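You operate a simulated robot arm through the tools that you are given. There is no shell and no other tool.

Carry out the task below with a simulated robot arm. There is one attempt and no reset: what you move stays moved.

JOB
Wind the mini white bobbin full on the small winder, then press END.
Fine: bobbin on the cone, roller arm on, work the winder slider till FULL and leave it home. Leave the other controls and bobbins.

It is judged by the outcome, as a careful person would: the job done as asked, and still so three seconds after it is handed in. It fails if anything else is knocked over, pushed out of place, dropped, spilled or broken.

ROBOT AND FRAMES
A 7-joint arm with a two-finger parallel gripper, fixed in place. Base frame: the origin is on the floor under the middle of its stand, x ahead of it, y to its left, z up; the work surface is at about z = 760. Readings come in mm, degrees, newtons and seconds.
With the tool pointing down near the work surface it reaches from about 100 to 660 mm from the base axis. Its first joint turns from -66.0 to 66.0 degrees. Payload 1.57 kg.
The TCP is the grasp point between the finger pads, 30 mm short of the fingertips. In the tool frame z runs along the fingers and y along their closing line. Largest opening 80 mm; finger width 17, thickness 12; the body of the gripper, 40 by 82 mm, starts 80 mm behind the TCP.
Orientation is that of the tool frame in the base frame, as a unit quaternion [w, x, y, z]. With the fingers straight down and closing along the base's y, the tool's x points along the base's -x, its y along +y and its z along -z.

CONTROLS
- The arm moves only by the tool servo_tool. Its argument "targets" is a list that holds one entry, the list of rows, each a list of 7 numbers: the turn, a rotation vector about the tool's x, y, z in degrees, then the shift along the tool's x, y, z in mm, then the opening in per cent of the stroke, from 0 (shut) to 100 (fully open). In form: [[[ax, ay, az, x, y, z, hand], ...]]. A call has 1 to 20 rows; each row is the pose to reach, as a shift and turn from the pose commanded when the call began, along the tool's axes at that moment. A row lasts 0.2 s, in which the tool goes at most 50 mm and 8.6 degrees; a call with a longer step from one row to the next is refused whole, and so is a gripper value outside its range. Where a pose cannot be reached the arm comes as near as it can. A force on the tool above 90 N (or 10 N above the force at the start of the call, whichever is more), or a blocked arm, ends the call early, and 0.2 s more pass. The fingers move at their own pace (about 72 mm/s each) and stop on an object; they squeeze with about 36 N. The grip force told is the motor's: it shows also when the fingers shut on nothing. Time passes only in rows, and 0.2 s behind the last, so rows that repeat a pose let the fingers close. The reply holds the time, the measured pose of the TCP, the force on the tool along the base axes, the opening and the grip force, in the units named above and with some noise, with the torque about the TCP (base axes, N m) and any sound that the robot's microphone picked up, and new pictures: "views" is both (left out), scene, wrist or none.
- Cameras (640 x 400 px; columns grow to the right, rows downward): "scene" is fixed at [55.4, 437.5, 1410.9]; the picture's right is [-0.74, -0.68, 0.00], its down [-0.46, 0.50, -0.73] and it looks along [0.49, -0.54, -0.68] (base axes); focal length 318 px, centre (320, 200). "wrist" rides on the gripper at [72, -7, -122] in the tool frame; the picture's right is [0.09, 1.00, 0.00], its down [-0.84, 0.08, -0.54] and it looks along [-0.54, 0.05, 0.84] (tool axes); focal length 238 px, centre (320, 200). There is no depth. A picture from a camera that has moved, and an enlarged one, comes with that camera's place and axes in the base frame and with its lens.
- close_up(camera, box): a new picture of the part [left, top, right, bottom] of that camera's present view, enlarged. No time passes.
- finish_job(): hands the job in; it is judged then, once.

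Nothing tells you positions but the pictures and the camera data. Unless the task says otherwise, let go and move clear before handing in.

The tools are called after ">>>" by a JSON object that holds its "method" and its "body". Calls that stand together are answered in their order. servo_tool: Moves the arm, as the interface text tells. Its arguments: {"type":"object","properties":{"targets":{"type":"array","items":{"type":"array","items":{"type":"array","items":{"type":"number"}}}},"views":{"type":"string","enum":["both","scene","wrist","none"]}},"required":["targets"]} The other tools are called the same way: close_up (camera, box) takes an enlarged picture of a part of a camera's view; finish_job () hands the job in.

At the start:

```text
t: 0.0
eef_pos: [490.0, -17.8, 1101.6]
orientation: [-0.001, -0.001, 1.0, 0.0]
contact_force: [0.3, -0.9, 0.3]
moment: [0.01, -0.01, 0.0]
opening: 80.2
finger_force: 0.0
```

scene: 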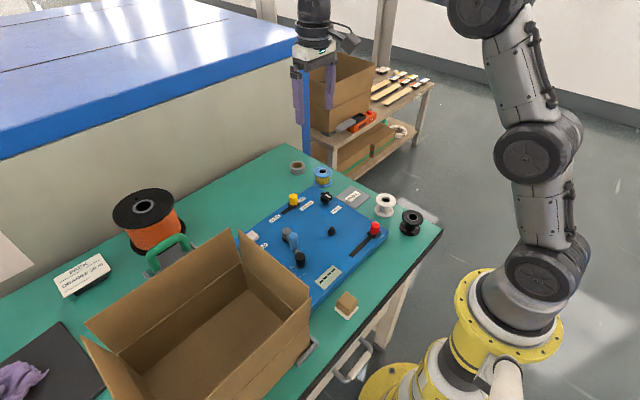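
wrist: 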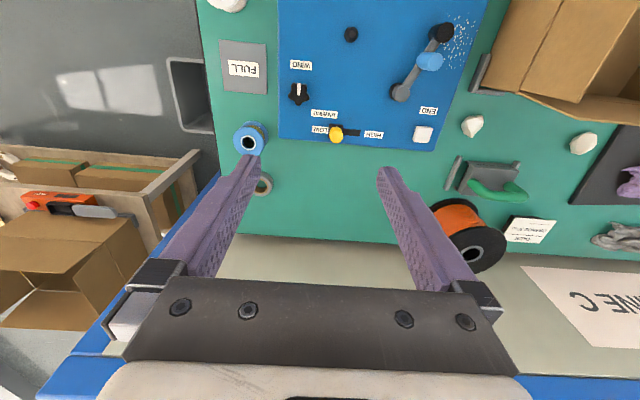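

I see a green bench with a blue winder panel, with sliders, a roller arm, a cone and several small bobbins around it. I'll look closer before moving anything.

>>> {"method": "close_up", "body": {"camera": "scene", "box": [230, 150, 450, 310]}}

>>> {"method": "close_up", "body": {"camera": "wrist", "box": [200, 0, 520, 200]}}

>>> {"method": "close_up", "body": {"camera": "scene", "box": [320, 170, 440, 260]}}

>>> {"method": "close_up", "body": {"camera": "scene", "box": [235, 180, 345, 280]}}

```text
2.50 times, centred on (340, 230) of scene
camera zoom: at [55.4, 437.5, 1410.9], right [-0.74, -0.68, 0.0], down [-0.46, 0.5, -0.73], along [0.49, -0.54, -0.68], focal length 796 px, centre (270, 125)
```

zoom: 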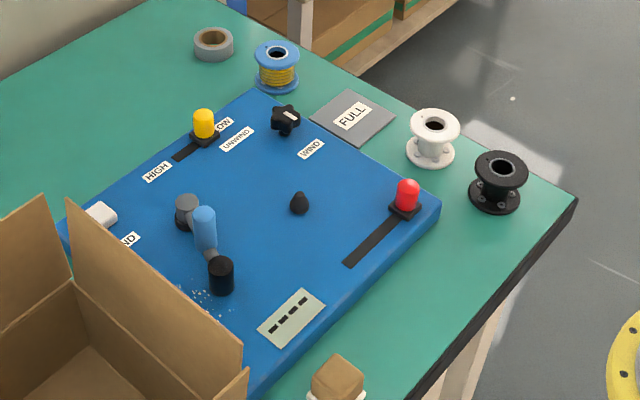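

```text
2.00 times, centred on (360, 100) of wrist
camera zoom: at [418.5, -24.0, 1222.9], right [-0.09, 1.0, 0.0], down [0.84, 0.08, 0.54], along [0.54, 0.05, -0.84], focal length 477 px, centre (240, 400)
```

zoom: 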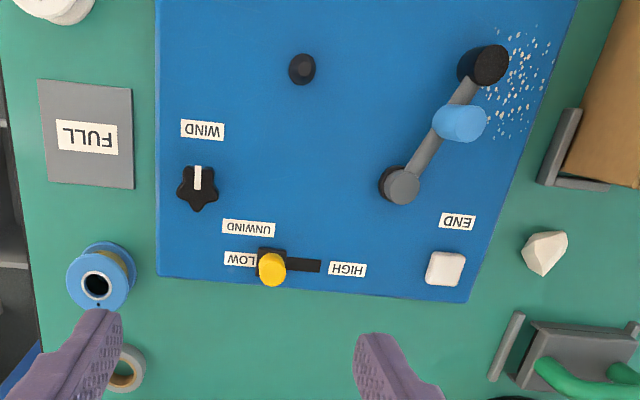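

```text
4.44 times, centred on (380, 215) of scene
camera zoom: at [55.4, 437.5, 1410.9], right [-0.74, -0.68, 0.0], down [-0.46, 0.5, -0.73], along [0.49, -0.54, -0.68], focal length 1416 px, centre (53, 133)
```

zoom: 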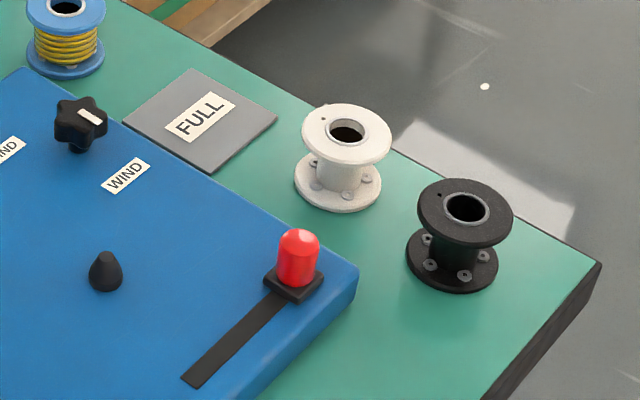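

```text
4.00 times, centred on (290, 230) of scene
camera zoom: at [55.4, 437.5, 1410.9], right [-0.74, -0.68, 0.0], down [-0.46, 0.5, -0.73], along [0.49, -0.54, -0.68], focal length 1274 px, centre (440, 80)
```

zoom: 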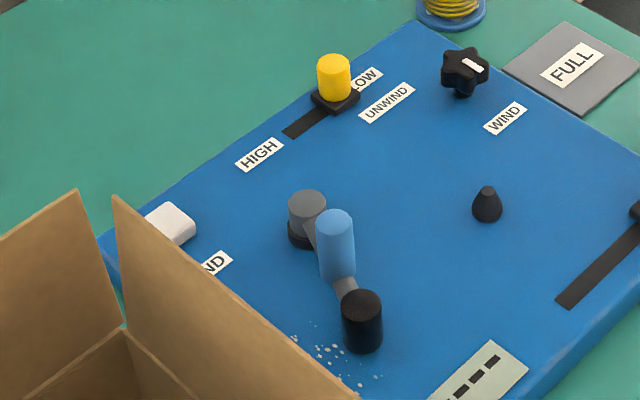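

The white bobbin seems to be near (355, -160), the cone near (398, 20), and the roller arm pivot near (469, 111). The red slider is at the right front of the panel. I'll bring the wrist camera lower for a better look.

>>> {"method": "servo_tool", "body": {"targets": [[[0, 0, 0, 27, 10, 25, 100], [0, 0, 0, 54, 20, 50, 100], [0, 0, 0, 81, 30, 75, 100], [0, 0, 0, 108, 40, 100, 100], [0, 0, 0, 135, 50, 125, 100], [0, 0, 0, 160, 60, 150, 100], [0, 0, 0, 180, 70, 170, 100], [0, 0, 0, 180, 70, 170, 100]]]}}

```text
t: 1.8
eef_pos: [309.9, 53.5, 931.4]
orientation: [0.0, 0.0, 1.0, 0.0]
contact_force: [-0.4, 0.0, 1.7]
moment: [-0.02, 0.01, 0.01]
opening: 79.8
finger_force: 0.2
camera wrist: at [238.3, 46.8, 1053.1], right [-0.09, 1.0, 0.0], down [0.84, 0.08, 0.54], along [0.54, 0.05, -0.84], focal length 238 px, centre (320, 200)
```

scene: 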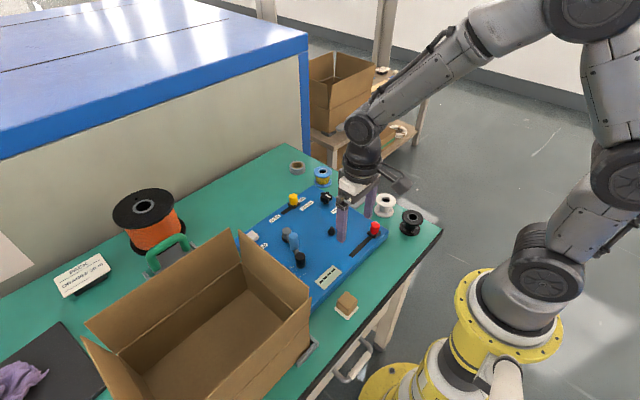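
wrist: 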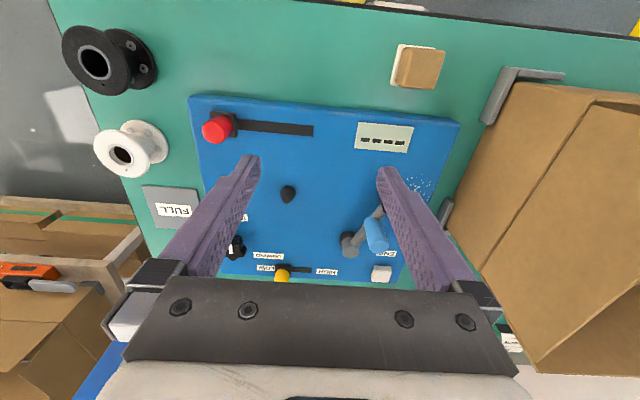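

The camera is now nearer the panel. I'll zoom in on the cone, the arm, the display, the slider and the bobbins.

>>> {"method": "close_up", "body": {"camera": "wrist", "box": [180, 80, 480, 290]}}

>>> {"method": "close_up", "body": {"camera": "wrist", "box": [50, 10, 210, 210]}}

>>> {"method": "close_up", "body": {"camera": "wrist", "box": [320, 110, 460, 290]}}

```text
1.90 times, centred on (330, 185) of wrist
camera zoom: at [238.3, 46.8, 1053.1], right [-0.09, 1.0, 0.0], down [0.84, 0.08, 0.54], along [0.54, 0.05, -0.84], focal length 454 px, centre (301, 229)
```

zoom: 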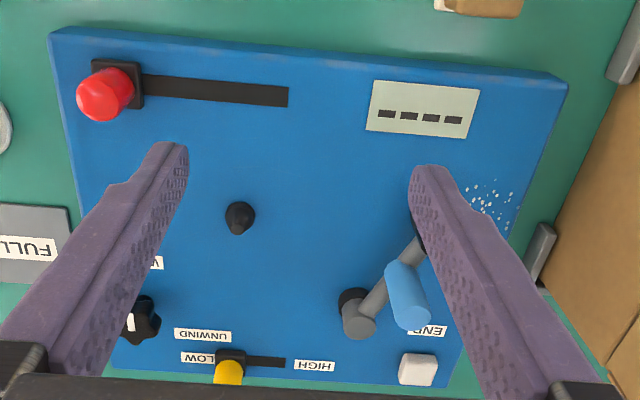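

```text
2.00 times, centred on (130, 110) of wrist
camera zoom: at [238.3, 46.8, 1053.1], right [-0.09, 1.0, 0.0], down [0.84, 0.08, 0.54], along [0.54, 0.05, -0.84], focal length 477 px, centre (700, 380)
```

zoom: 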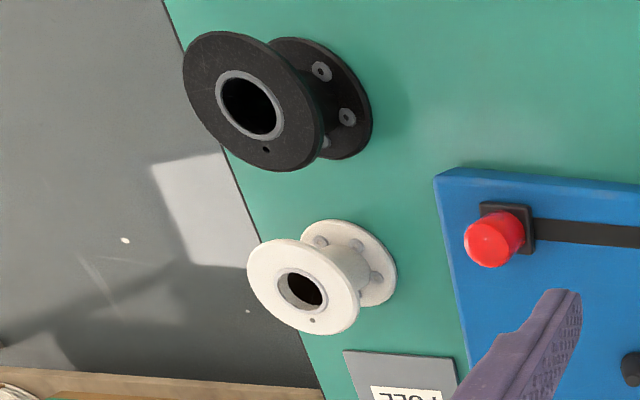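

```text
2.22 times, centred on (390, 200) of wrist
camera zoom: at [238.3, 46.8, 1053.1], right [-0.09, 1.0, 0.0], down [0.84, 0.08, 0.54], along [0.54, 0.05, -0.84], focal length 530 px, centre (164, 200)
```

zoom: 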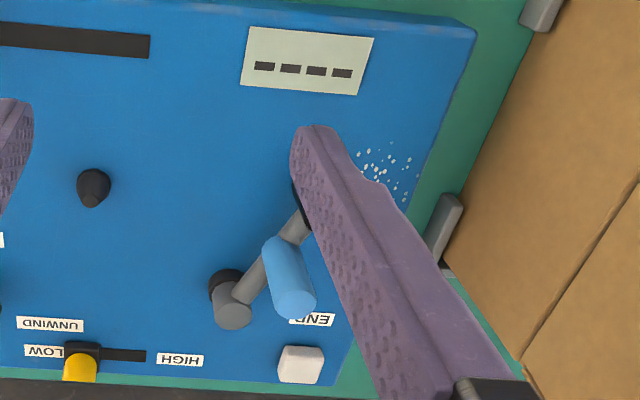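

I need a sharper look at the cone and at the roller arm's handle.

>>> {"method": "close_up", "body": {"camera": "wrist", "box": [265, 170, 315, 210]}}

>>> {"method": "close_up", "body": {"camera": "scene", "box": [270, 215, 345, 280]}}

>>> {"method": "close_up", "body": {"camera": "wrist", "box": [190, 90, 250, 150]}}

```text
10.00 times, centred on (290, 190) of wrist
camera zoom: at [238.3, 46.8, 1053.1], right [-0.09, 1.0, 0.0], down [0.84, 0.08, 0.54], along [0.54, 0.05, -0.84], focal length 2384 px, centre (620, 300)
```

zoom: 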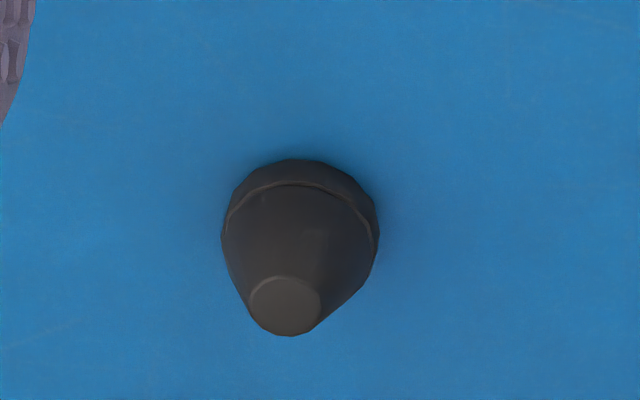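

```text
6.15 times, centred on (308, 248) of scene
camera zoom: at [55.4, 437.5, 1410.9], right [-0.74, -0.68, 0.0], down [-0.46, 0.5, -0.73], along [0.49, -0.54, -0.68], focal length 1960 px, centre (397, -92)
```

zoom: 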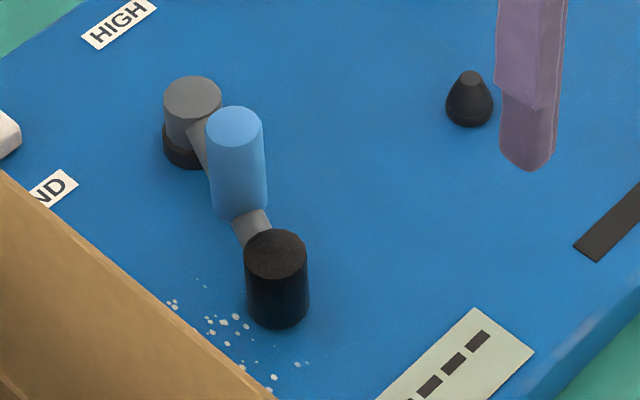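

```text
6.67 times, centred on (220, 120) of wrist
camera zoom: at [238.3, 46.8, 1053.1], right [-0.09, 1.0, 0.0], down [0.84, 0.08, 0.54], along [0.54, 0.05, -0.84], focal length 1589 px, centre (987, 733)
```

zoom: 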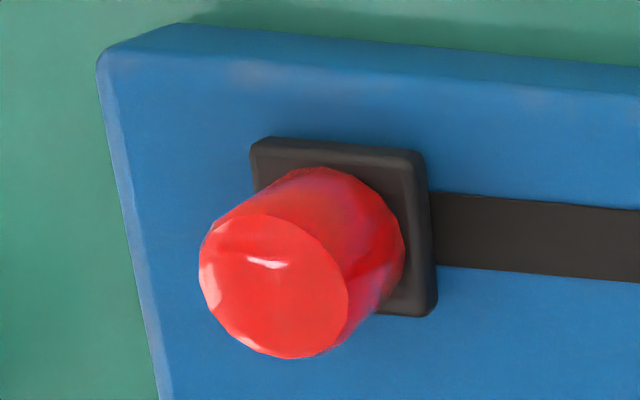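

The cone stands at about (397, 20) on a panel at z≈794. The black cylinder on the arm looks like the roller, and the blue upright looks like the handle. I'll go above the white bobbin, near (356, -161), to locate it precisely.

>>> {"method": "servo_tool", "body": {"targets": [[[0, 0, 0, -7, -35, 0, 100], [0, 0, 0, -15, -71, 0, 100], [0, 0, 0, -22, -107, 5, 100], [0, 0, 0, -30, -142, 15, 100], [0, 0, 0, -38, -178, 25, 100], [0, 0, 0, -46, -214, 31, 100], [0, 0, 0, -46, -214, 31, 100]]]}}

```text
t: 3.4
eef_pos: [355.9, -162.4, 900.8]
orientation: [0.0, 0.0, 1.0, 0.0]
contact_force: [-0.3, 0.2, 0.0]
moment: [-0.01, 0.02, -0.02]
opening: 80.2
finger_force: 0.0
camera wrist: at [284.9, -167.6, 1021.8], right [-0.09, 1.0, 0.0], down [0.84, 0.08, 0.54], along [0.54, 0.05, -0.84], focal length 238 px, centre (320, 200)
```

scene: 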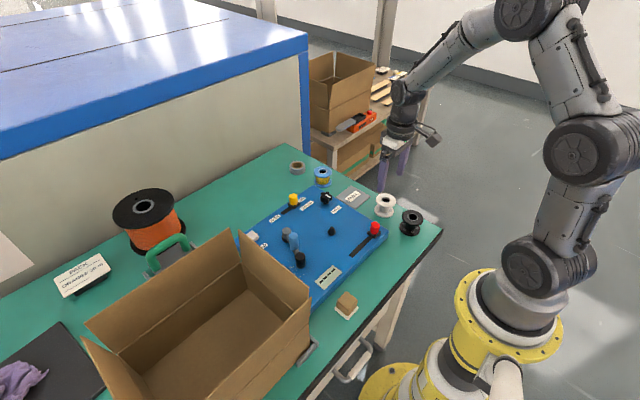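
wrist: 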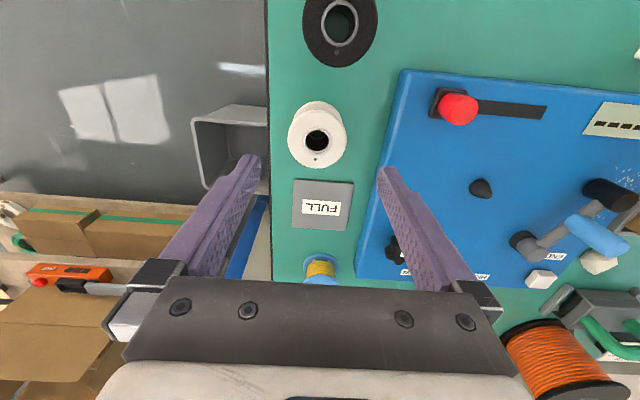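

>>> {"method": "close_up", "body": {"camera": "wrist", "box": [270, 85, 370, 185]}}

>>> {"method": "close_up", "body": {"camera": "wrist", "box": [270, 0, 430, 100]}}

>>> {"method": "close_up", "body": {"camera": "wrist", "box": [480, 140, 640, 300]}}

```text
4.00 times, centred on (320, 135) of wrist
camera zoom: at [284.9, -167.6, 1021.8], right [-0.09, 1.0, 0.0], down [0.84, 0.08, 0.54], along [0.54, 0.05, -0.84], focal length 953 px, centre (320, 460)
```

zoom: 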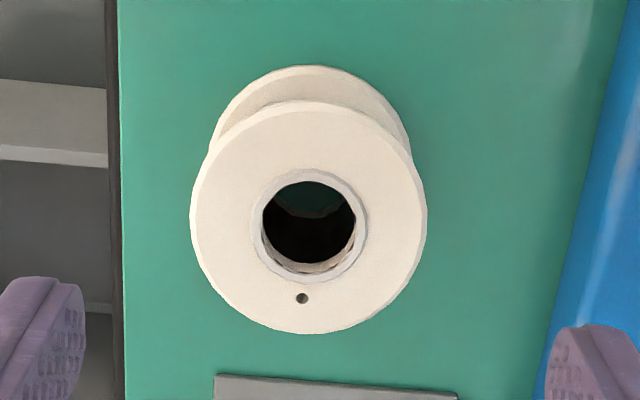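

```text
4.00 times, centred on (350, 50) of wrist
camera zoom: at [284.9, -167.6, 1021.8], right [-0.09, 1.0, 0.0], down [0.84, 0.08, 0.54], along [0.54, 0.05, -0.84], focal length 953 px, centre (200, 800)
```

zoom: 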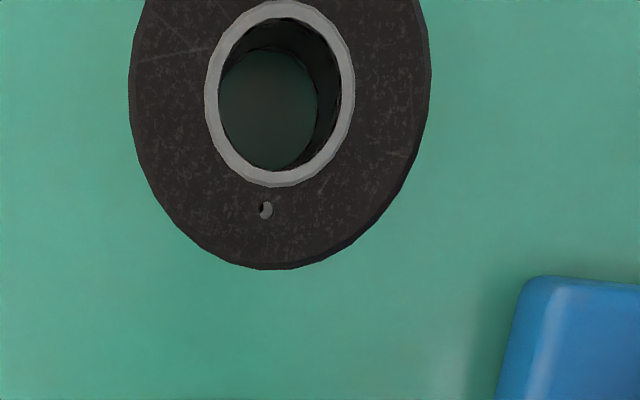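

```text
2.50 times, centred on (560, 220) of wrist
camera zoom: at [284.9, -167.6, 1021.8], right [-0.09, 1.0, 0.0], down [0.84, 0.08, 0.54], along [0.54, 0.05, -0.84], focal length 596 px, centre (-280, 150)
```

zoom: 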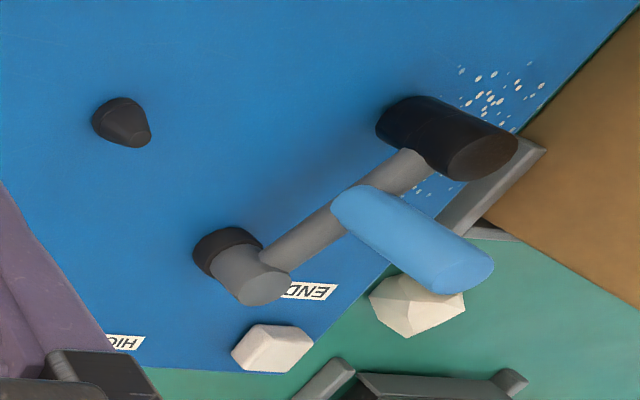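

The bobbin is centred at about (356, -164.5), 55 mm in flange diameter, with its top near z=807. I'll descend around it with the fingers open.

>>> {"method": "servo_tool", "body": {"targets": [[[0, 0, 0, 0, -2.3, 25, 100], [0, 0, 0, 0, -2.3, 50, 100], [0, 0, 0, 0, -2.3, 75, 100], [0, 0, 0, 0, -2.3, 90, 100], [0, 0, 0, 0, -2.3, 100, 100], [0, 0, 0, 0, -2.3, 106, 100], [0, 0, 0, 0, -2.3, 107, 100]]]}}

```text
t: 5.0
eef_pos: [355.6, -164.4, 793.4]
orientation: [0.0, -0.001, 1.0, 0.0]
contact_force: [0.3, 0.5, 0.0]
moment: [-0.04, -0.01, 0.01]
opening: 80.0
finger_force: 0.2
camera wrist: at [284.5, -170.2, 914.6], right [-0.09, 1.0, 0.0], down [0.84, 0.08, 0.54], along [0.54, 0.05, -0.84], focal length 238 px, centre (320, 200)
```

scene: 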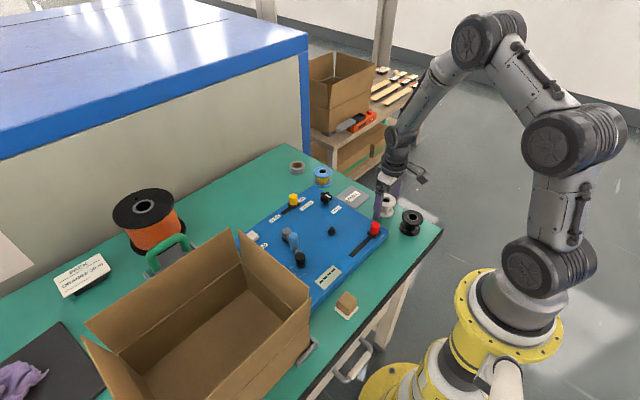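
wrist: 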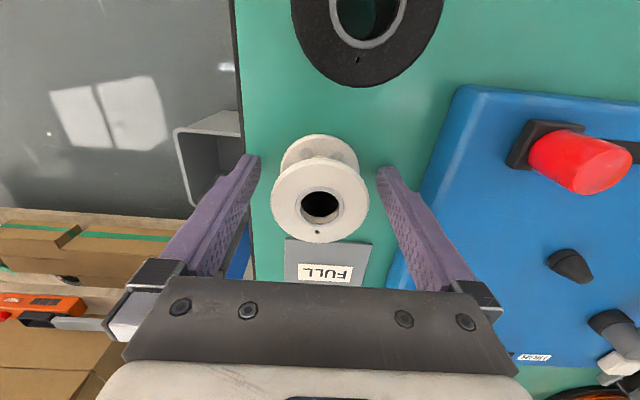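

The bobbin sits midway between the fingers. Closing now.

>>> {"method": "servo_tool", "body": {"targets": [[[0, 0, 0, 0, 0, 0, 80], [0, 0, 0, 0, 0, 0, 66], [0, 0, 0, 0, 0, 0, 50], [0, 0, 0, 0, 0, 0, 40], [0, 0, 0, 0, 0, 0, 40]]]}}

```text
t: 6.2
eef_pos: [356.0, -163.6, 793.5]
orientation: [0.0, 0.0, 1.0, -0.001]
contact_force: [-0.2, 0.2, -0.4]
moment: [0.0, -0.01, 0.0]
opening: 54.8
finger_force: 35.2
camera wrist: at [284.5, -170.1, 914.8], right [-0.09, 1.0, 0.0], down [0.84, 0.08, 0.54], along [0.54, 0.05, -0.84], focal length 238 px, centre (320, 200)
```

scene: 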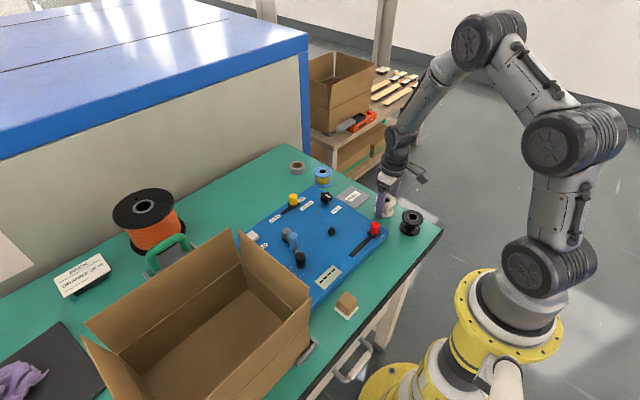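
wrist: 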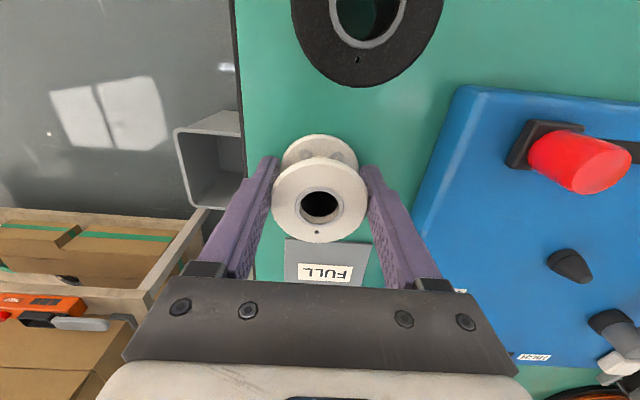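

Gripped at 54.8 mm. Lifting and checking the hold.

>>> {"method": "servo_tool", "body": {"targets": [[[0, 0, 0, 0, 0, -10, 40], [0, 0, 0, 0, 0, -25, 40], [0, 0, 0, 0, 0, -50, 40], [0, 0, 0, 0, 0, -75, 40], [0, 0, 0, 0, 0, -95, 40], [0, 0, 0, 0, 0, -100, 40], [0, 0, 0, 0, 0, -100, 40]]]}}

```text
t: 7.8
eef_pos: [356.8, -164.5, 892.9]
orientation: [0.0, 0.0, 1.0, 0.0]
contact_force: [-0.6, 0.8, -0.4]
moment: [-0.02, -0.03, -0.01]
opening: 54.7
finger_force: 36.0
camera wrist: at [284.4, -170.4, 1015.1], right [-0.09, 1.0, 0.0], down [0.84, 0.08, 0.54], along [0.54, 0.05, -0.84], focal length 238 px, centre (320, 200)
```

scene: 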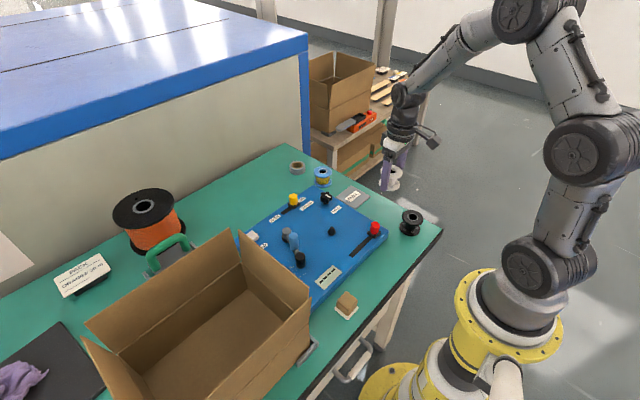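
wrist: 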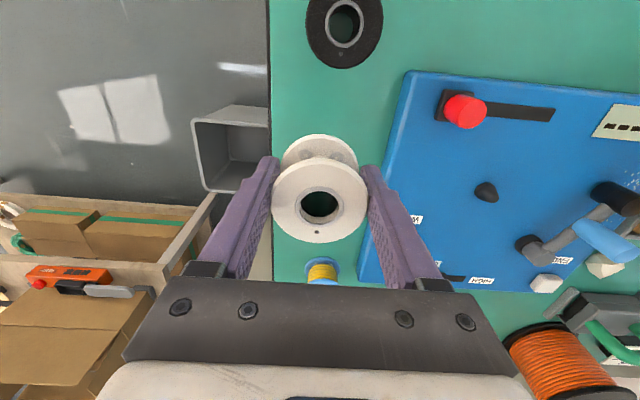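

Held firmly. I'll check the cone's position again from here before traversing.

>>> {"method": "close_up", "body": {"camera": "wrist", "box": [460, 170, 510, 220]}}

```text
8.00 times, centred on (485, 195) of wrist
camera zoom: at [284.4, -170.4, 1015.1], right [-0.09, 1.0, 0.0], down [0.84, 0.08, 0.54], along [0.54, 0.05, -0.84], focal length 1907 px, centre (-1000, 240)
```

zoom: 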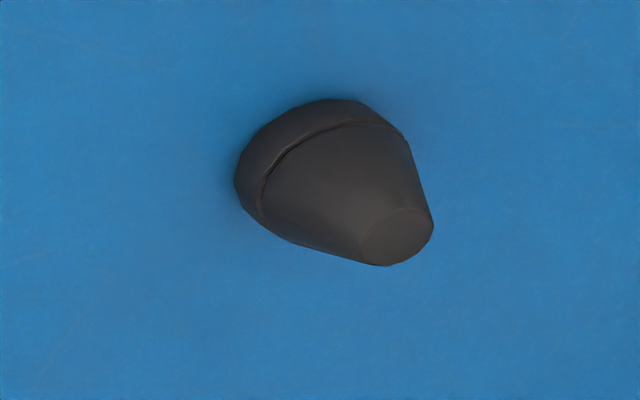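

Combining the views puts the cone at about (398.5, 18.4), with the panel near z=791 and the tip near 810. I'll carry the bobbin above it at a safe height.

>>> {"method": "servo_tool", "body": {"targets": [[[0, 0, 0, -5, 22, 0, 40], [0, 0, 0, -12, 52, 0, 40], [0, 0, 0, -20, 86, 0, 40], [0, 0, 0, -28, 120, 0, 40], [0, 0, 0, -36, 154, 0, 40], [0, 0, 0, -41, 176, 0, 40], [0, 0, 0, -42.4, 182.5, 0, 40], [0, 0, 0, -42.4, 182.5, 0, 40], [0, 0, 0, -42.4, 182.5, 0, 40]]]}}

```text
t: 9.8
eef_pos: [399.6, 16.7, 894.1]
orientation: [0.001, -0.001, 1.0, -0.001]
contact_force: [-0.2, 0.1, -1.1]
moment: [-0.02, 0.0, -0.01]
opening: 54.9
finger_force: 36.6
camera wrist: at [327.3, 11.4, 1014.8], right [-0.09, 1.0, 0.0], down [0.84, 0.08, 0.54], along [0.54, 0.05, -0.84], focal length 238 px, centre (320, 200)
```

scene: 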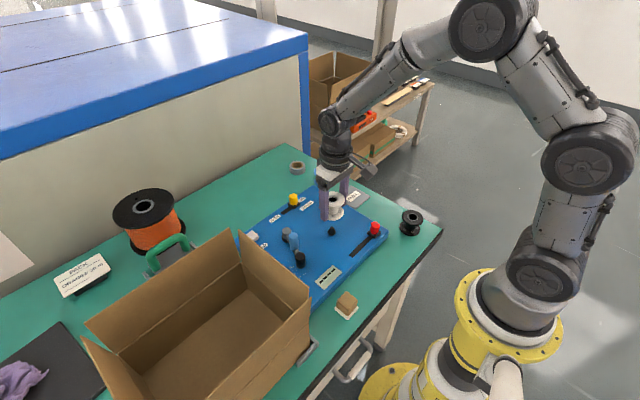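
wrist: 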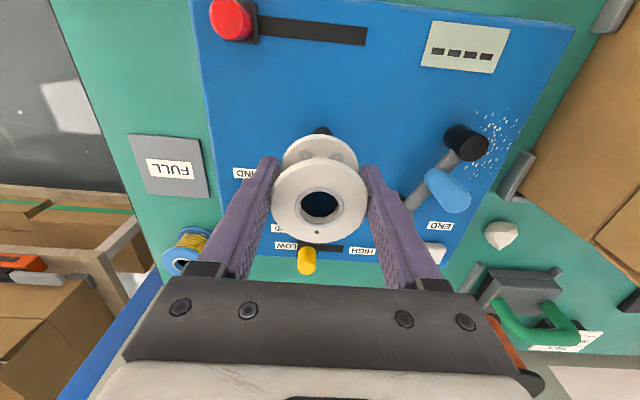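

The cone's base is just visible behind the bobbin and lines up in the left-right direction. I'll lower to just above the tip and check from the scene camera.

>>> {"method": "servo_tool", "body": {"targets": [[[0, 0, 0, 0, 0, 10, 40], [0, 0, 0, 0, 0, 22, 40], [0, 0, 0, 0, 0, 34, 40], [0, 0, 0, 0, 0, 42, 40], [0, 0, 0, 0, 0, 44, 40], [0, 0, 0, 0, 0, 44, 40]]]}}

>>> {"method": "close_up", "body": {"camera": "scene", "box": [290, 180, 370, 250]}}

>>> {"method": "close_up", "body": {"camera": "wrist", "box": [260, 110, 380, 250]}}

```text
t: 11.2
eef_pos: [400.0, 18.7, 849.6]
orientation: [0.0, 0.0, 1.0, 0.001]
contact_force: [-0.6, -0.1, -0.5]
moment: [0.01, 0.01, -0.04]
opening: 54.7
finger_force: 36.0
camera wrist: at [327.1, 12.3, 970.5], right [-0.09, 1.0, 0.0], down [0.84, 0.08, 0.54], along [0.54, 0.05, -0.84], focal length 238 px, centre (320, 200)
```

scene: 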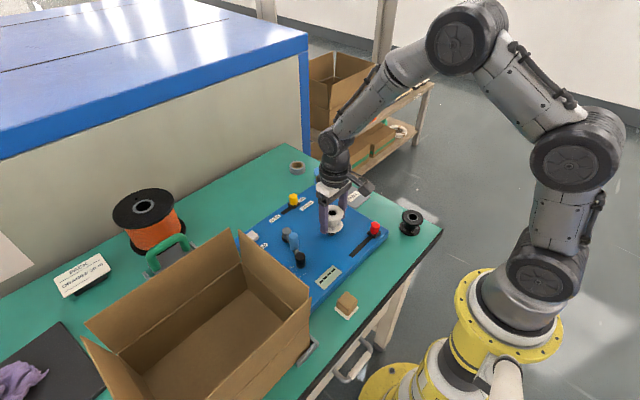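
wrist: 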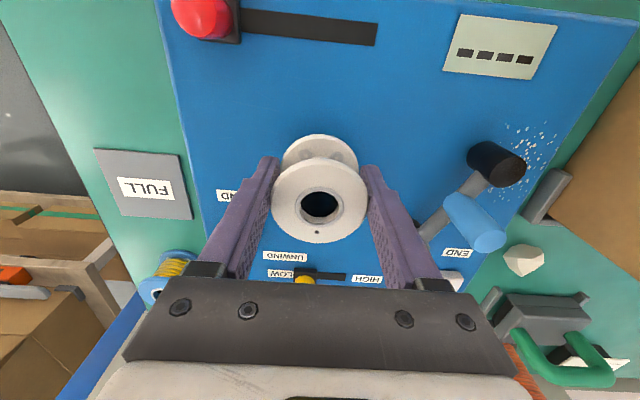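

```text
5.71 times, centred on (330, 215) of scene
camera zoom: at [55.4, 437.5, 1410.9], right [-0.74, -0.68, 0.0], down [-0.46, 0.5, -0.73], along [0.49, -0.54, -0.68], focal length 1820 px, centre (263, 114)
```

zoom: 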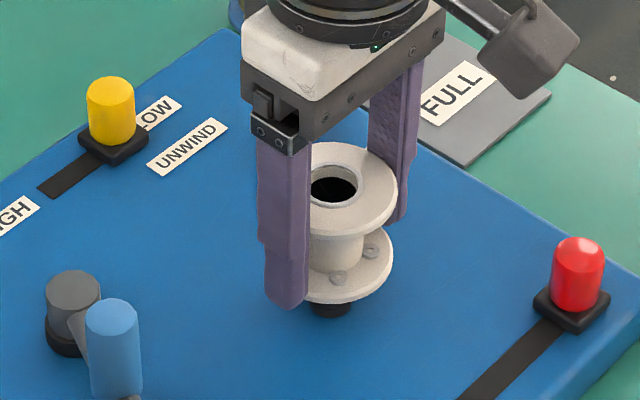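

```text
2.86 times, centred on (320, 180) of wrist
camera zoom: at [327.1, 12.3, 970.5], right [-0.09, 1.0, 0.0], down [0.84, 0.08, 0.54], along [0.54, 0.05, -0.84], focal length 681 px, centre (320, 257)
```

zoom: 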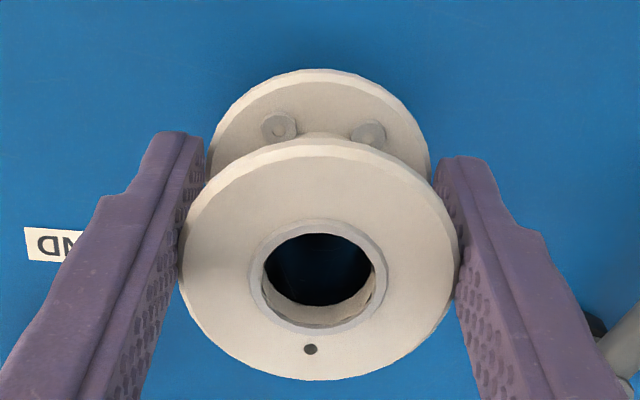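

Both views show the bobbin over the cone within a millimetre or so. Lowering it onto the cone in small steps.

>>> {"method": "servo_tool", "body": {"targets": [[[0, 0, 0, 0, 0, 4, 40], [0, 0, 0, 0, 0, 8, 40], [0, 0, 0, 0, 0, 12, 40], [0, 0, 0, 0, 0, 15, 40], [0, 0, 0, 0, 0, 18, 40], [0, 0, 0, 0, 0, 18, 40]]]}}

>>> {"method": "close_up", "body": {"camera": "scene", "box": [290, 180, 370, 250]}}

```text
t: 12.6
eef_pos: [398.2, 18.8, 831.7]
orientation: [-0.001, 0.0, 1.0, 0.0]
contact_force: [-4.9, 3.9, 3.5]
moment: [0.15, 0.17, 0.01]
opening: 54.8
finger_force: 36.2
camera wrist: at [326.6, 12.5, 952.8], right [-0.09, 1.0, 0.0], down [0.84, 0.08, 0.54], along [0.54, 0.05, -0.84], focal length 238 px, centre (320, 200)
```

scene: 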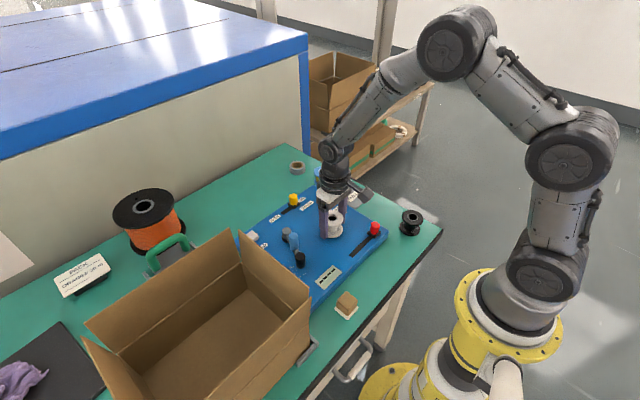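
wrist: 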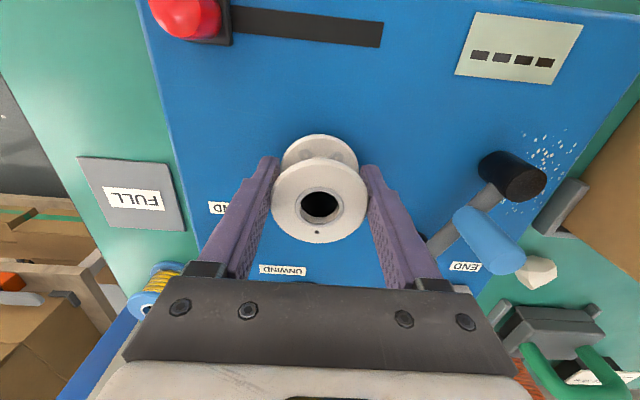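

```text
5.71 times, centred on (330, 215) of scene
camera zoom: at [55.3, 437.6, 1410.9], right [-0.74, -0.68, 0.0], down [-0.46, 0.5, -0.73], along [0.49, -0.54, -0.68], focal length 1820 px, centre (263, 114)
```

zoom: 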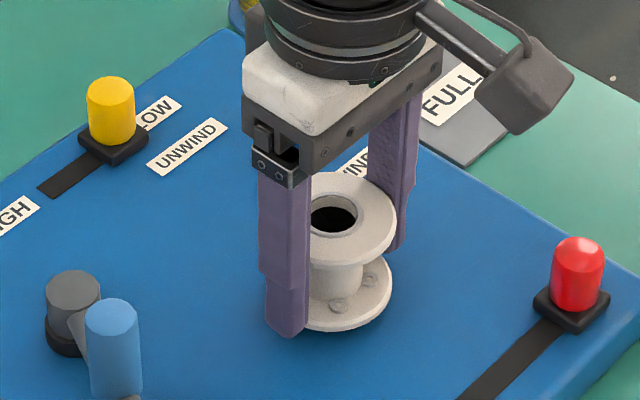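

There is light side contact with the cone, pushing toward -x and +y. I'll shift slightly that way and keep lowering.

>>> {"method": "servo_tool", "body": {"targets": [[[0, 0, 0, 0.8, 0.6, 0, 40], [0, 0, 0, 0.8, 0.6, 1.5, 40], [0, 0, 0, 0.8, 0.6, 3, 40], [0, 0, 0, 0.8, 0.6, 3, 40]]], "views": "none"}}

```text
t: 13.6
eef_pos: [398.4, 19.4, 829.6]
orientation: [0.0, 0.0, 1.0, 0.0]
contact_force: [-12.0, 6.9, 16.6]
moment: [0.3, 0.52, 0.03]
opening: 54.6
finger_force: 35.9
```

The side force is still growing, so I'll shift a bit more toward -x and +y without lowering.

>>> {"method": "servo_tool", "body": {"targets": [[[0, 0, 0, 0.7, 0.4, -0.5, 40], [0, 0, 0, 1.4, 0.8, -0.5, 40], [0, 0, 0, 1.4, 0.8, -0.5, 40]]], "views": "none"}}

```text
t: 14.4
eef_pos: [397.8, 18.9, 828.9]
orientation: [0.002, 0.0, 1.0, 0.0]
contact_force: [-1.7, -1.0, 8.4]
moment: [0.02, 0.14, 0.03]
opening: 54.7
finger_force: 36.3
```

The side force has nearly vanished. Lowering further.

>>> {"method": "servo_tool", "body": {"targets": [[[0, 0, 0, 0.2, 0, 1, 40], [0, 0, 0, 0.2, 0, 2, 40], [0, 0, 0, 0.2, 0, 2, 40]]], "views": "none"}}

```text
t: 15.2
eef_pos: [396.3, 19.4, 827.0]
orientation: [0.0, 0.0, 1.0, 0.0]
contact_force: [0.3, -0.3, -1.0]
moment: [-0.02, 0.0, 0.01]
opening: 54.8
finger_force: 36.4
```

No contact force now, so the bobbin is sliding down freely on the cone. Continuing to the seat.

>>> {"method": "servo_tool", "body": {"targets": [[[0, 0, 0, 0, 0, 0.7, 40], [0, 0, 0, 0, 0, 1.4, 40], [0, 0, 0, 0, 0, 2, 40], [0, 0, 0, 0, 0, 2, 40]]], "views": "none"}}

```text
t: 16.2
eef_pos: [396.0, 19.1, 824.6]
orientation: [0.001, 0.0, 1.0, 0.0]
contact_force: [0.0, -0.2, -0.7]
moment: [0.0, -0.02, -0.01]
opening: 54.7
finger_force: 36.1
```

>>> {"method": "servo_tool", "body": {"targets": [[[0, 0, 0, 0, 0, 0.7, 40], [0, 0, 0, 0, 0, 1.4, 40], [0, 0, 0, 0, 0, 2, 40], [0, 0, 0, 0, 0, 2, 40]]], "views": "scene"}}

>>> {"method": "close_up", "body": {"camera": "scene", "box": [290, 180, 370, 250]}}

```text
t: 17.2
eef_pos: [395.4, 18.5, 824.2]
orientation: [0.0, -0.001, 1.0, 0.001]
contact_force: [-1.1, -0.5, 3.6]
moment: [0.04, -0.04, 0.04]
opening: 54.8
finger_force: 35.9
```

scene: 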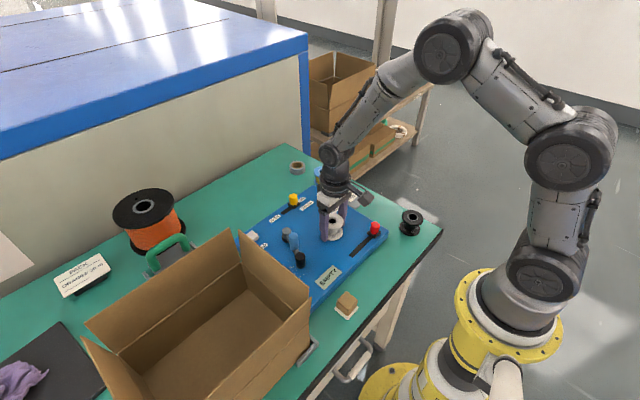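

```text
5.71 times, centred on (330, 215) of scene
camera zoom: at [55.4, 437.5, 1410.9], right [-0.74, -0.68, 0.0], down [-0.46, 0.5, -0.73], along [0.49, -0.54, -0.68], focal length 1820 px, centre (263, 114)
```

zoom: 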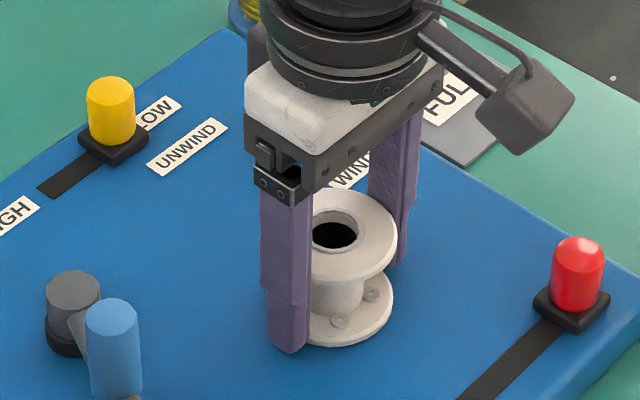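

The display now reads EMPTY, so the bobbin is seated. Releasing it and rising straight up.

>>> {"method": "servo_tool", "body": {"targets": [[[0, 0, 0, 0, 0, 0, 75], [0, 0, 0, 0, 0, 0, 85], [0, 0, 0, 0, 0, 0, 90], [0, 0, 0, 0, 0, -8, 90], [0, 0, 0, 0, 0, -20, 90], [0, 0, 0, 0, 0, -40, 90], [0, 0, 0, 0, 0, -65, 90], [0, 0, 0, 0, 0, -90, 90], [0, 0, 0, 0, 0, -110, 90], [0, 0, 0, 0, 0, -110, 90]]]}}

>>> {"method": "close_up", "body": {"camera": "scene", "box": [270, 180, 390, 290]}}

>>> {"method": "close_up", "body": {"camera": "wrist", "box": [220, 40, 540, 240]}}

```text
t: 19.4
eef_pos: [396.5, 19.4, 933.8]
orientation: [0.0, -0.001, 1.0, 0.0]
contact_force: [0.7, -0.6, 0.0]
moment: [-0.01, -0.02, 0.0]
opening: 71.8
finger_force: 0.1
camera wrist: at [324.6, 13.3, 1054.7], right [-0.09, 1.0, 0.0], down [0.84, 0.08, 0.54], along [0.54, 0.05, -0.84], focal length 238 px, centre (320, 200)
```

scene: 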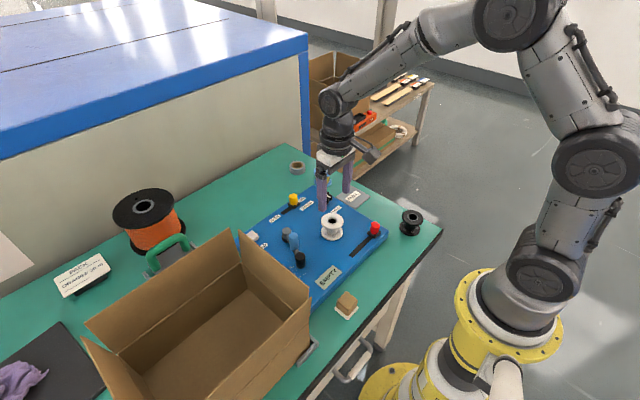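
wrist: 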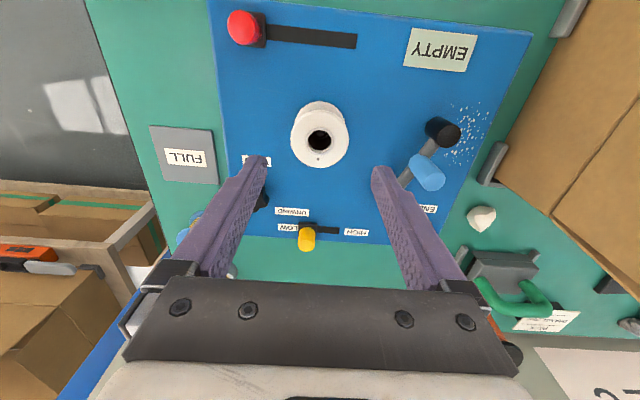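

```text
3.64 times, centred on (330, 235) of scene
camera zoom: at [55.4, 437.5, 1410.9], right [-0.74, -0.68, 0.0], down [-0.46, 0.5, -0.73], along [0.49, -0.54, -0.68], focal length 1158 px, centre (284, 73)
```

zoom: 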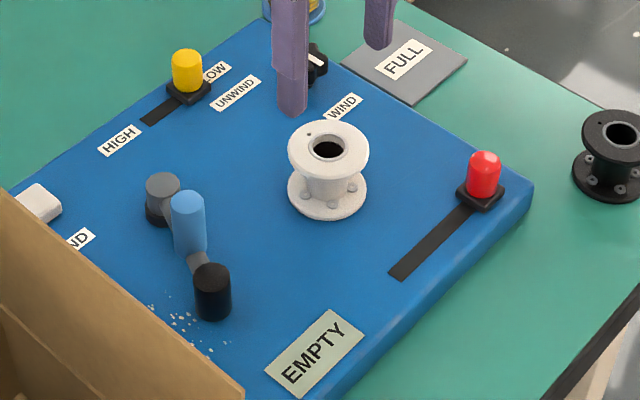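

```text
2.00 times, centred on (380, 140) of wrist
camera zoom: at [324.6, 13.3, 1054.7], right [-0.09, 1.0, 0.0], down [0.84, 0.08, 0.54], along [0.54, 0.05, -0.84], focal length 477 px, centre (200, 320)
```

zoom: 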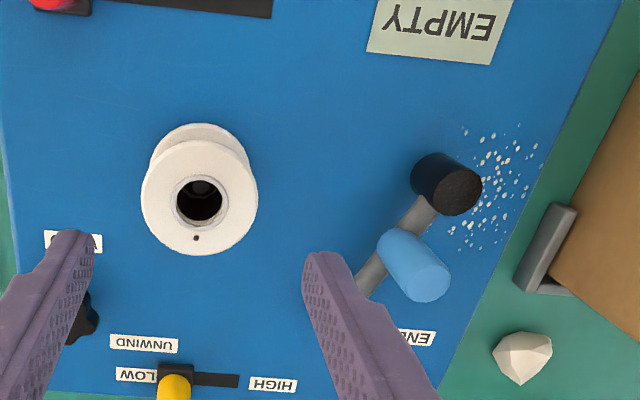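

The bobbin is upright on the cone and the display shows EMPTY. Next is the roller arm: the blue handle is near (421.5, 127) with its top at z≈854, so I'll hover above it and check.

>>> {"method": "servo_tool", "body": {"targets": [[[0, 0, 0, -4, 18, 0, 70], [0, 0, 0, -10, 42, 0, 60], [0, 0, 0, -16, 66, 5, 60], [0, 0, 0, -21, 90, 15, 60], [0, 0, 0, -25.5, 107.5, 25, 60], [0, 0, 0, -25.5, 107.5, 33, 60], [0, 0, 0, -25.5, 107.5, 33, 60]]]}}

>>> {"method": "close_up", "body": {"camera": "wrist", "box": [240, 80, 400, 220]}}

>>> {"method": "close_up", "body": {"camera": "scene", "box": [240, 180, 350, 290]}}

```text
t: 21.0
eef_pos: [420.9, 127.7, 899.4]
orientation: [0.0, 0.0, 1.0, 0.0]
contact_force: [0.1, 0.6, 0.1]
moment: [0.0, -0.01, 0.03]
opening: 48.1
finger_force: 0.1
camera wrist: at [349.8, 121.5, 1021.2], right [-0.09, 1.0, 0.0], down [0.84, 0.08, 0.54], along [0.54, 0.05, -0.84], focal length 238 px, centre (320, 200)
```

scene: 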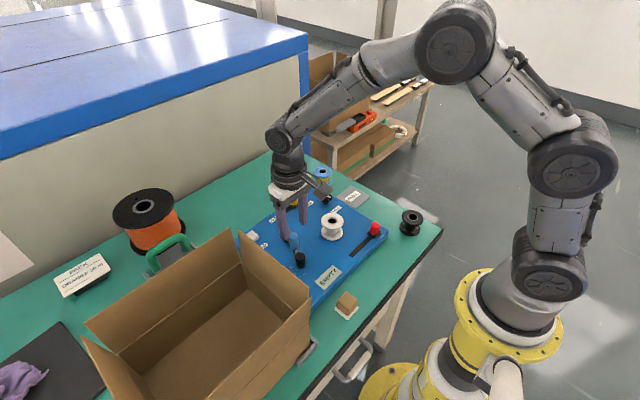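
wrist: 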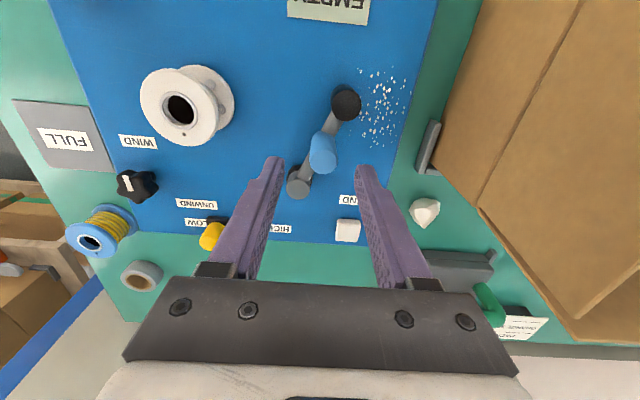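

```text
2.86 times, centred on (320, 150) of wrist
camera zoom: at [349.8, 121.5, 1021.2], right [-0.09, 1.0, 0.0], down [0.84, 0.08, 0.54], along [0.54, 0.05, -0.84], focal length 681 px, centre (320, 343)
```

zoom: 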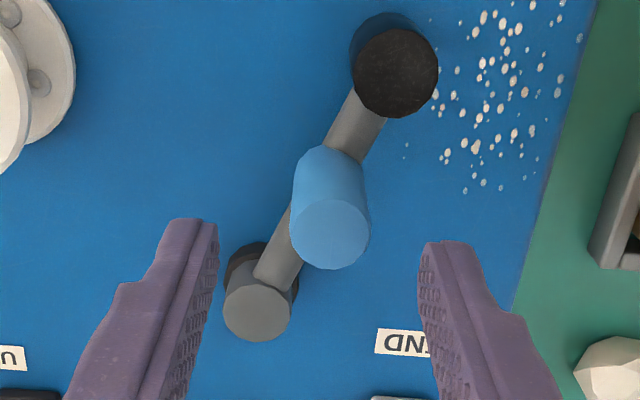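

```text
3.64 times, centred on (295, 235) of scene
camera zoom: at [55.4, 437.5, 1410.9], right [-0.74, -0.68, 0.0], down [-0.46, 0.5, -0.73], along [0.49, -0.54, -0.68], focal length 1158 px, centre (411, 73)
```

zoom: 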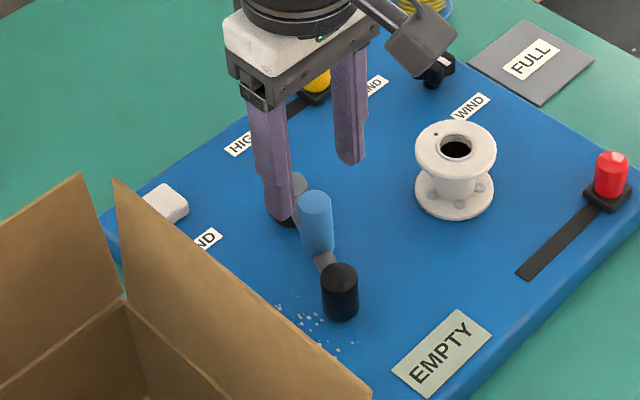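

The handle centre is at about (421.6, 129), with the pivot near (467.5, 110.5). I'll lower the open fingers around the handle and close them to a loose cage.

>>> {"method": "servo_tool", "body": {"targets": [[[0, 0, 0, 0, 1.7, 10, 60], [0, 0, 0, 0, 1.7, 22, 60], [0, 0, 0, 0, 1.7, 36, 60], [0, 0, 0, 0, 1.7, 46, 60], [0, 0, 0, 0, 1.7, 52, 60], [0, 0, 0, 0, 1.7, 52, 45], [0, 0, 0, 0, 1.7, 52, 32], [0, 0, 0, 0, 1.7, 52, 32]]]}}

>>> {"method": "close_up", "body": {"camera": "wrist", "box": [240, 80, 400, 220]}}

```text
t: 22.8
eef_pos: [421.9, 128.1, 848.3]
orientation: [0.0, 0.0, 1.0, 0.0]
contact_force: [-0.5, 0.7, 0.5]
moment: [-0.01, 0.03, -0.02]
opening: 25.7
finger_force: 0.0
camera wrist: at [350.3, 122.6, 969.5], right [-0.09, 1.0, 0.0], down [0.84, 0.08, 0.54], along [0.54, 0.05, -0.84], focal length 238 px, centre (320, 200)
```

scene: 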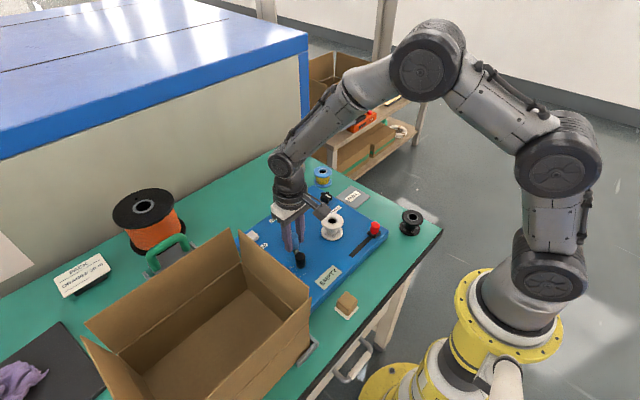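
wrist: 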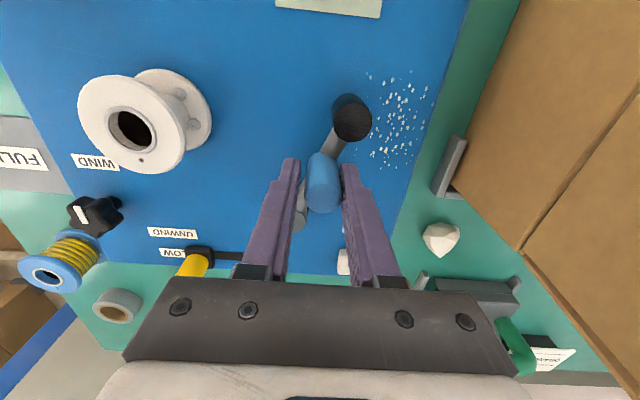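

```text
2.86 times, centred on (320, 150) of wrist
camera zoom: at [350.3, 122.6, 969.5], right [-0.09, 1.0, 0.0], down [0.84, 0.08, 0.54], along [0.54, 0.05, -0.84], focal length 681 px, centre (320, 343)
```

zoom: 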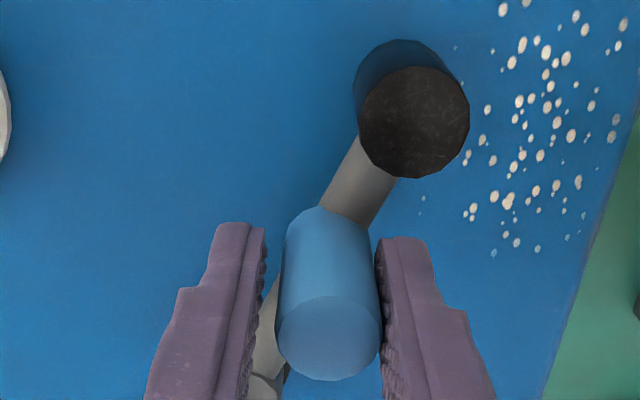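

The handle is caged. I'll swing the arm along its arc toward the bobbin and stop short of contact to check.

>>> {"method": "servo_tool", "body": {"targets": [[[0, 0, 0, 1.2, -4, 0, 32], [0, 0, 0, 2.3, -8, 0, 32], [0, 0, 0, 3.5, -13.9, 0, 32], [0, 0, 0, 4, -20.9, 0, 32], [0, 0, 0, 3.5, -27.9, 0, 32], [0, 0, 0, 2.1, -34.7, 0, 32], [0, 0, 0, 0.4, -39.6, 0, 32], [0, 0, 0, 0.4, -39.6, 0, 32]]]}}

>>> {"method": "close_up", "body": {"camera": "wrist", "box": [200, 60, 400, 220]}}

>>> {"method": "close_up", "body": {"camera": "scene", "box": [260, 190, 360, 290]}}

```text
t: 24.6
eef_pos: [421.8, 89.4, 848.2]
orientation: [0.0, -0.001, 1.0, 0.0]
contact_force: [0.8, 1.3, -0.4]
moment: [-0.03, 0.02, -0.03]
opening: 25.9
finger_force: 0.2
camera wrist: at [349.6, 83.4, 969.3], right [-0.09, 1.0, 0.0], down [0.84, 0.08, 0.54], along [0.54, 0.05, -0.84], focal length 238 px, centre (320, 200)
```

scene: 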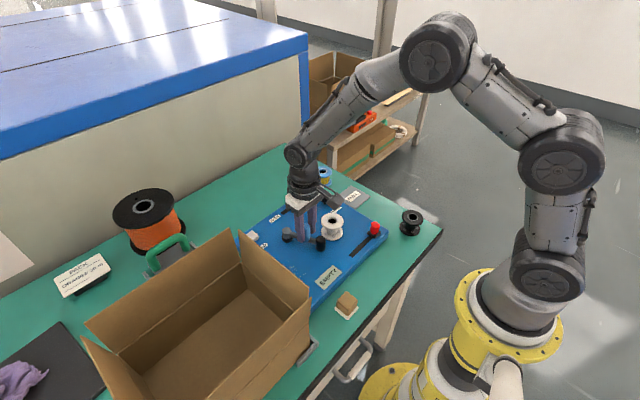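
wrist: 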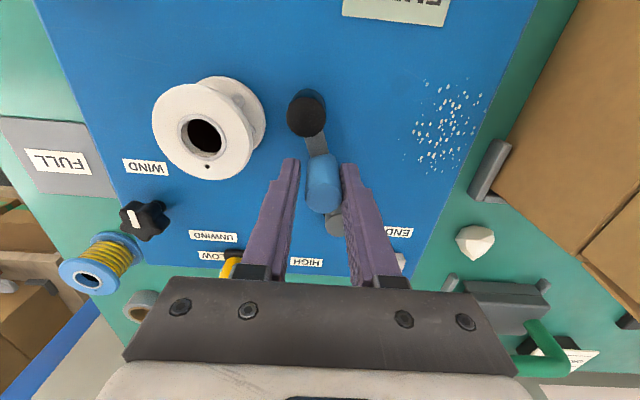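

```text
2.50 times, centred on (300, 140) of wrist
camera zoom: at [349.6, 83.4, 969.3], right [-0.09, 1.0, 0.0], down [0.84, 0.08, 0.54], along [0.54, 0.05, -0.84], focal length 596 px, centre (370, 350)
```

zoom: 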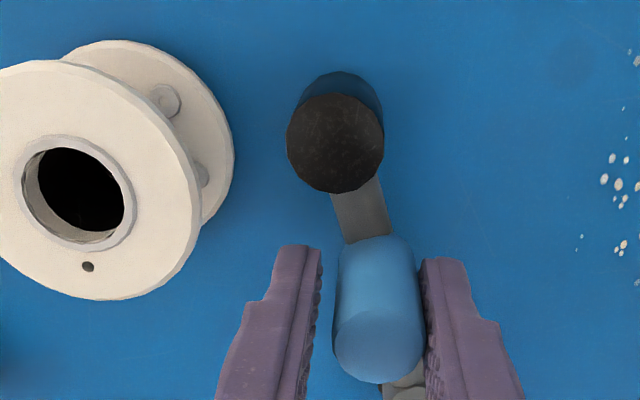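

```text
4.00 times, centred on (310, 240) of scene
camera zoom: at [55.4, 437.5, 1410.9], right [-0.74, -0.68, 0.0], down [-0.46, 0.5, -0.73], along [0.49, -0.54, -0.68], focal length 1274 px, centre (360, 40)
```

zoom: 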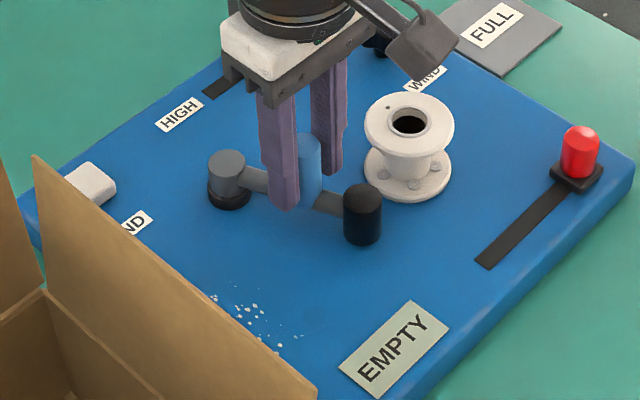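

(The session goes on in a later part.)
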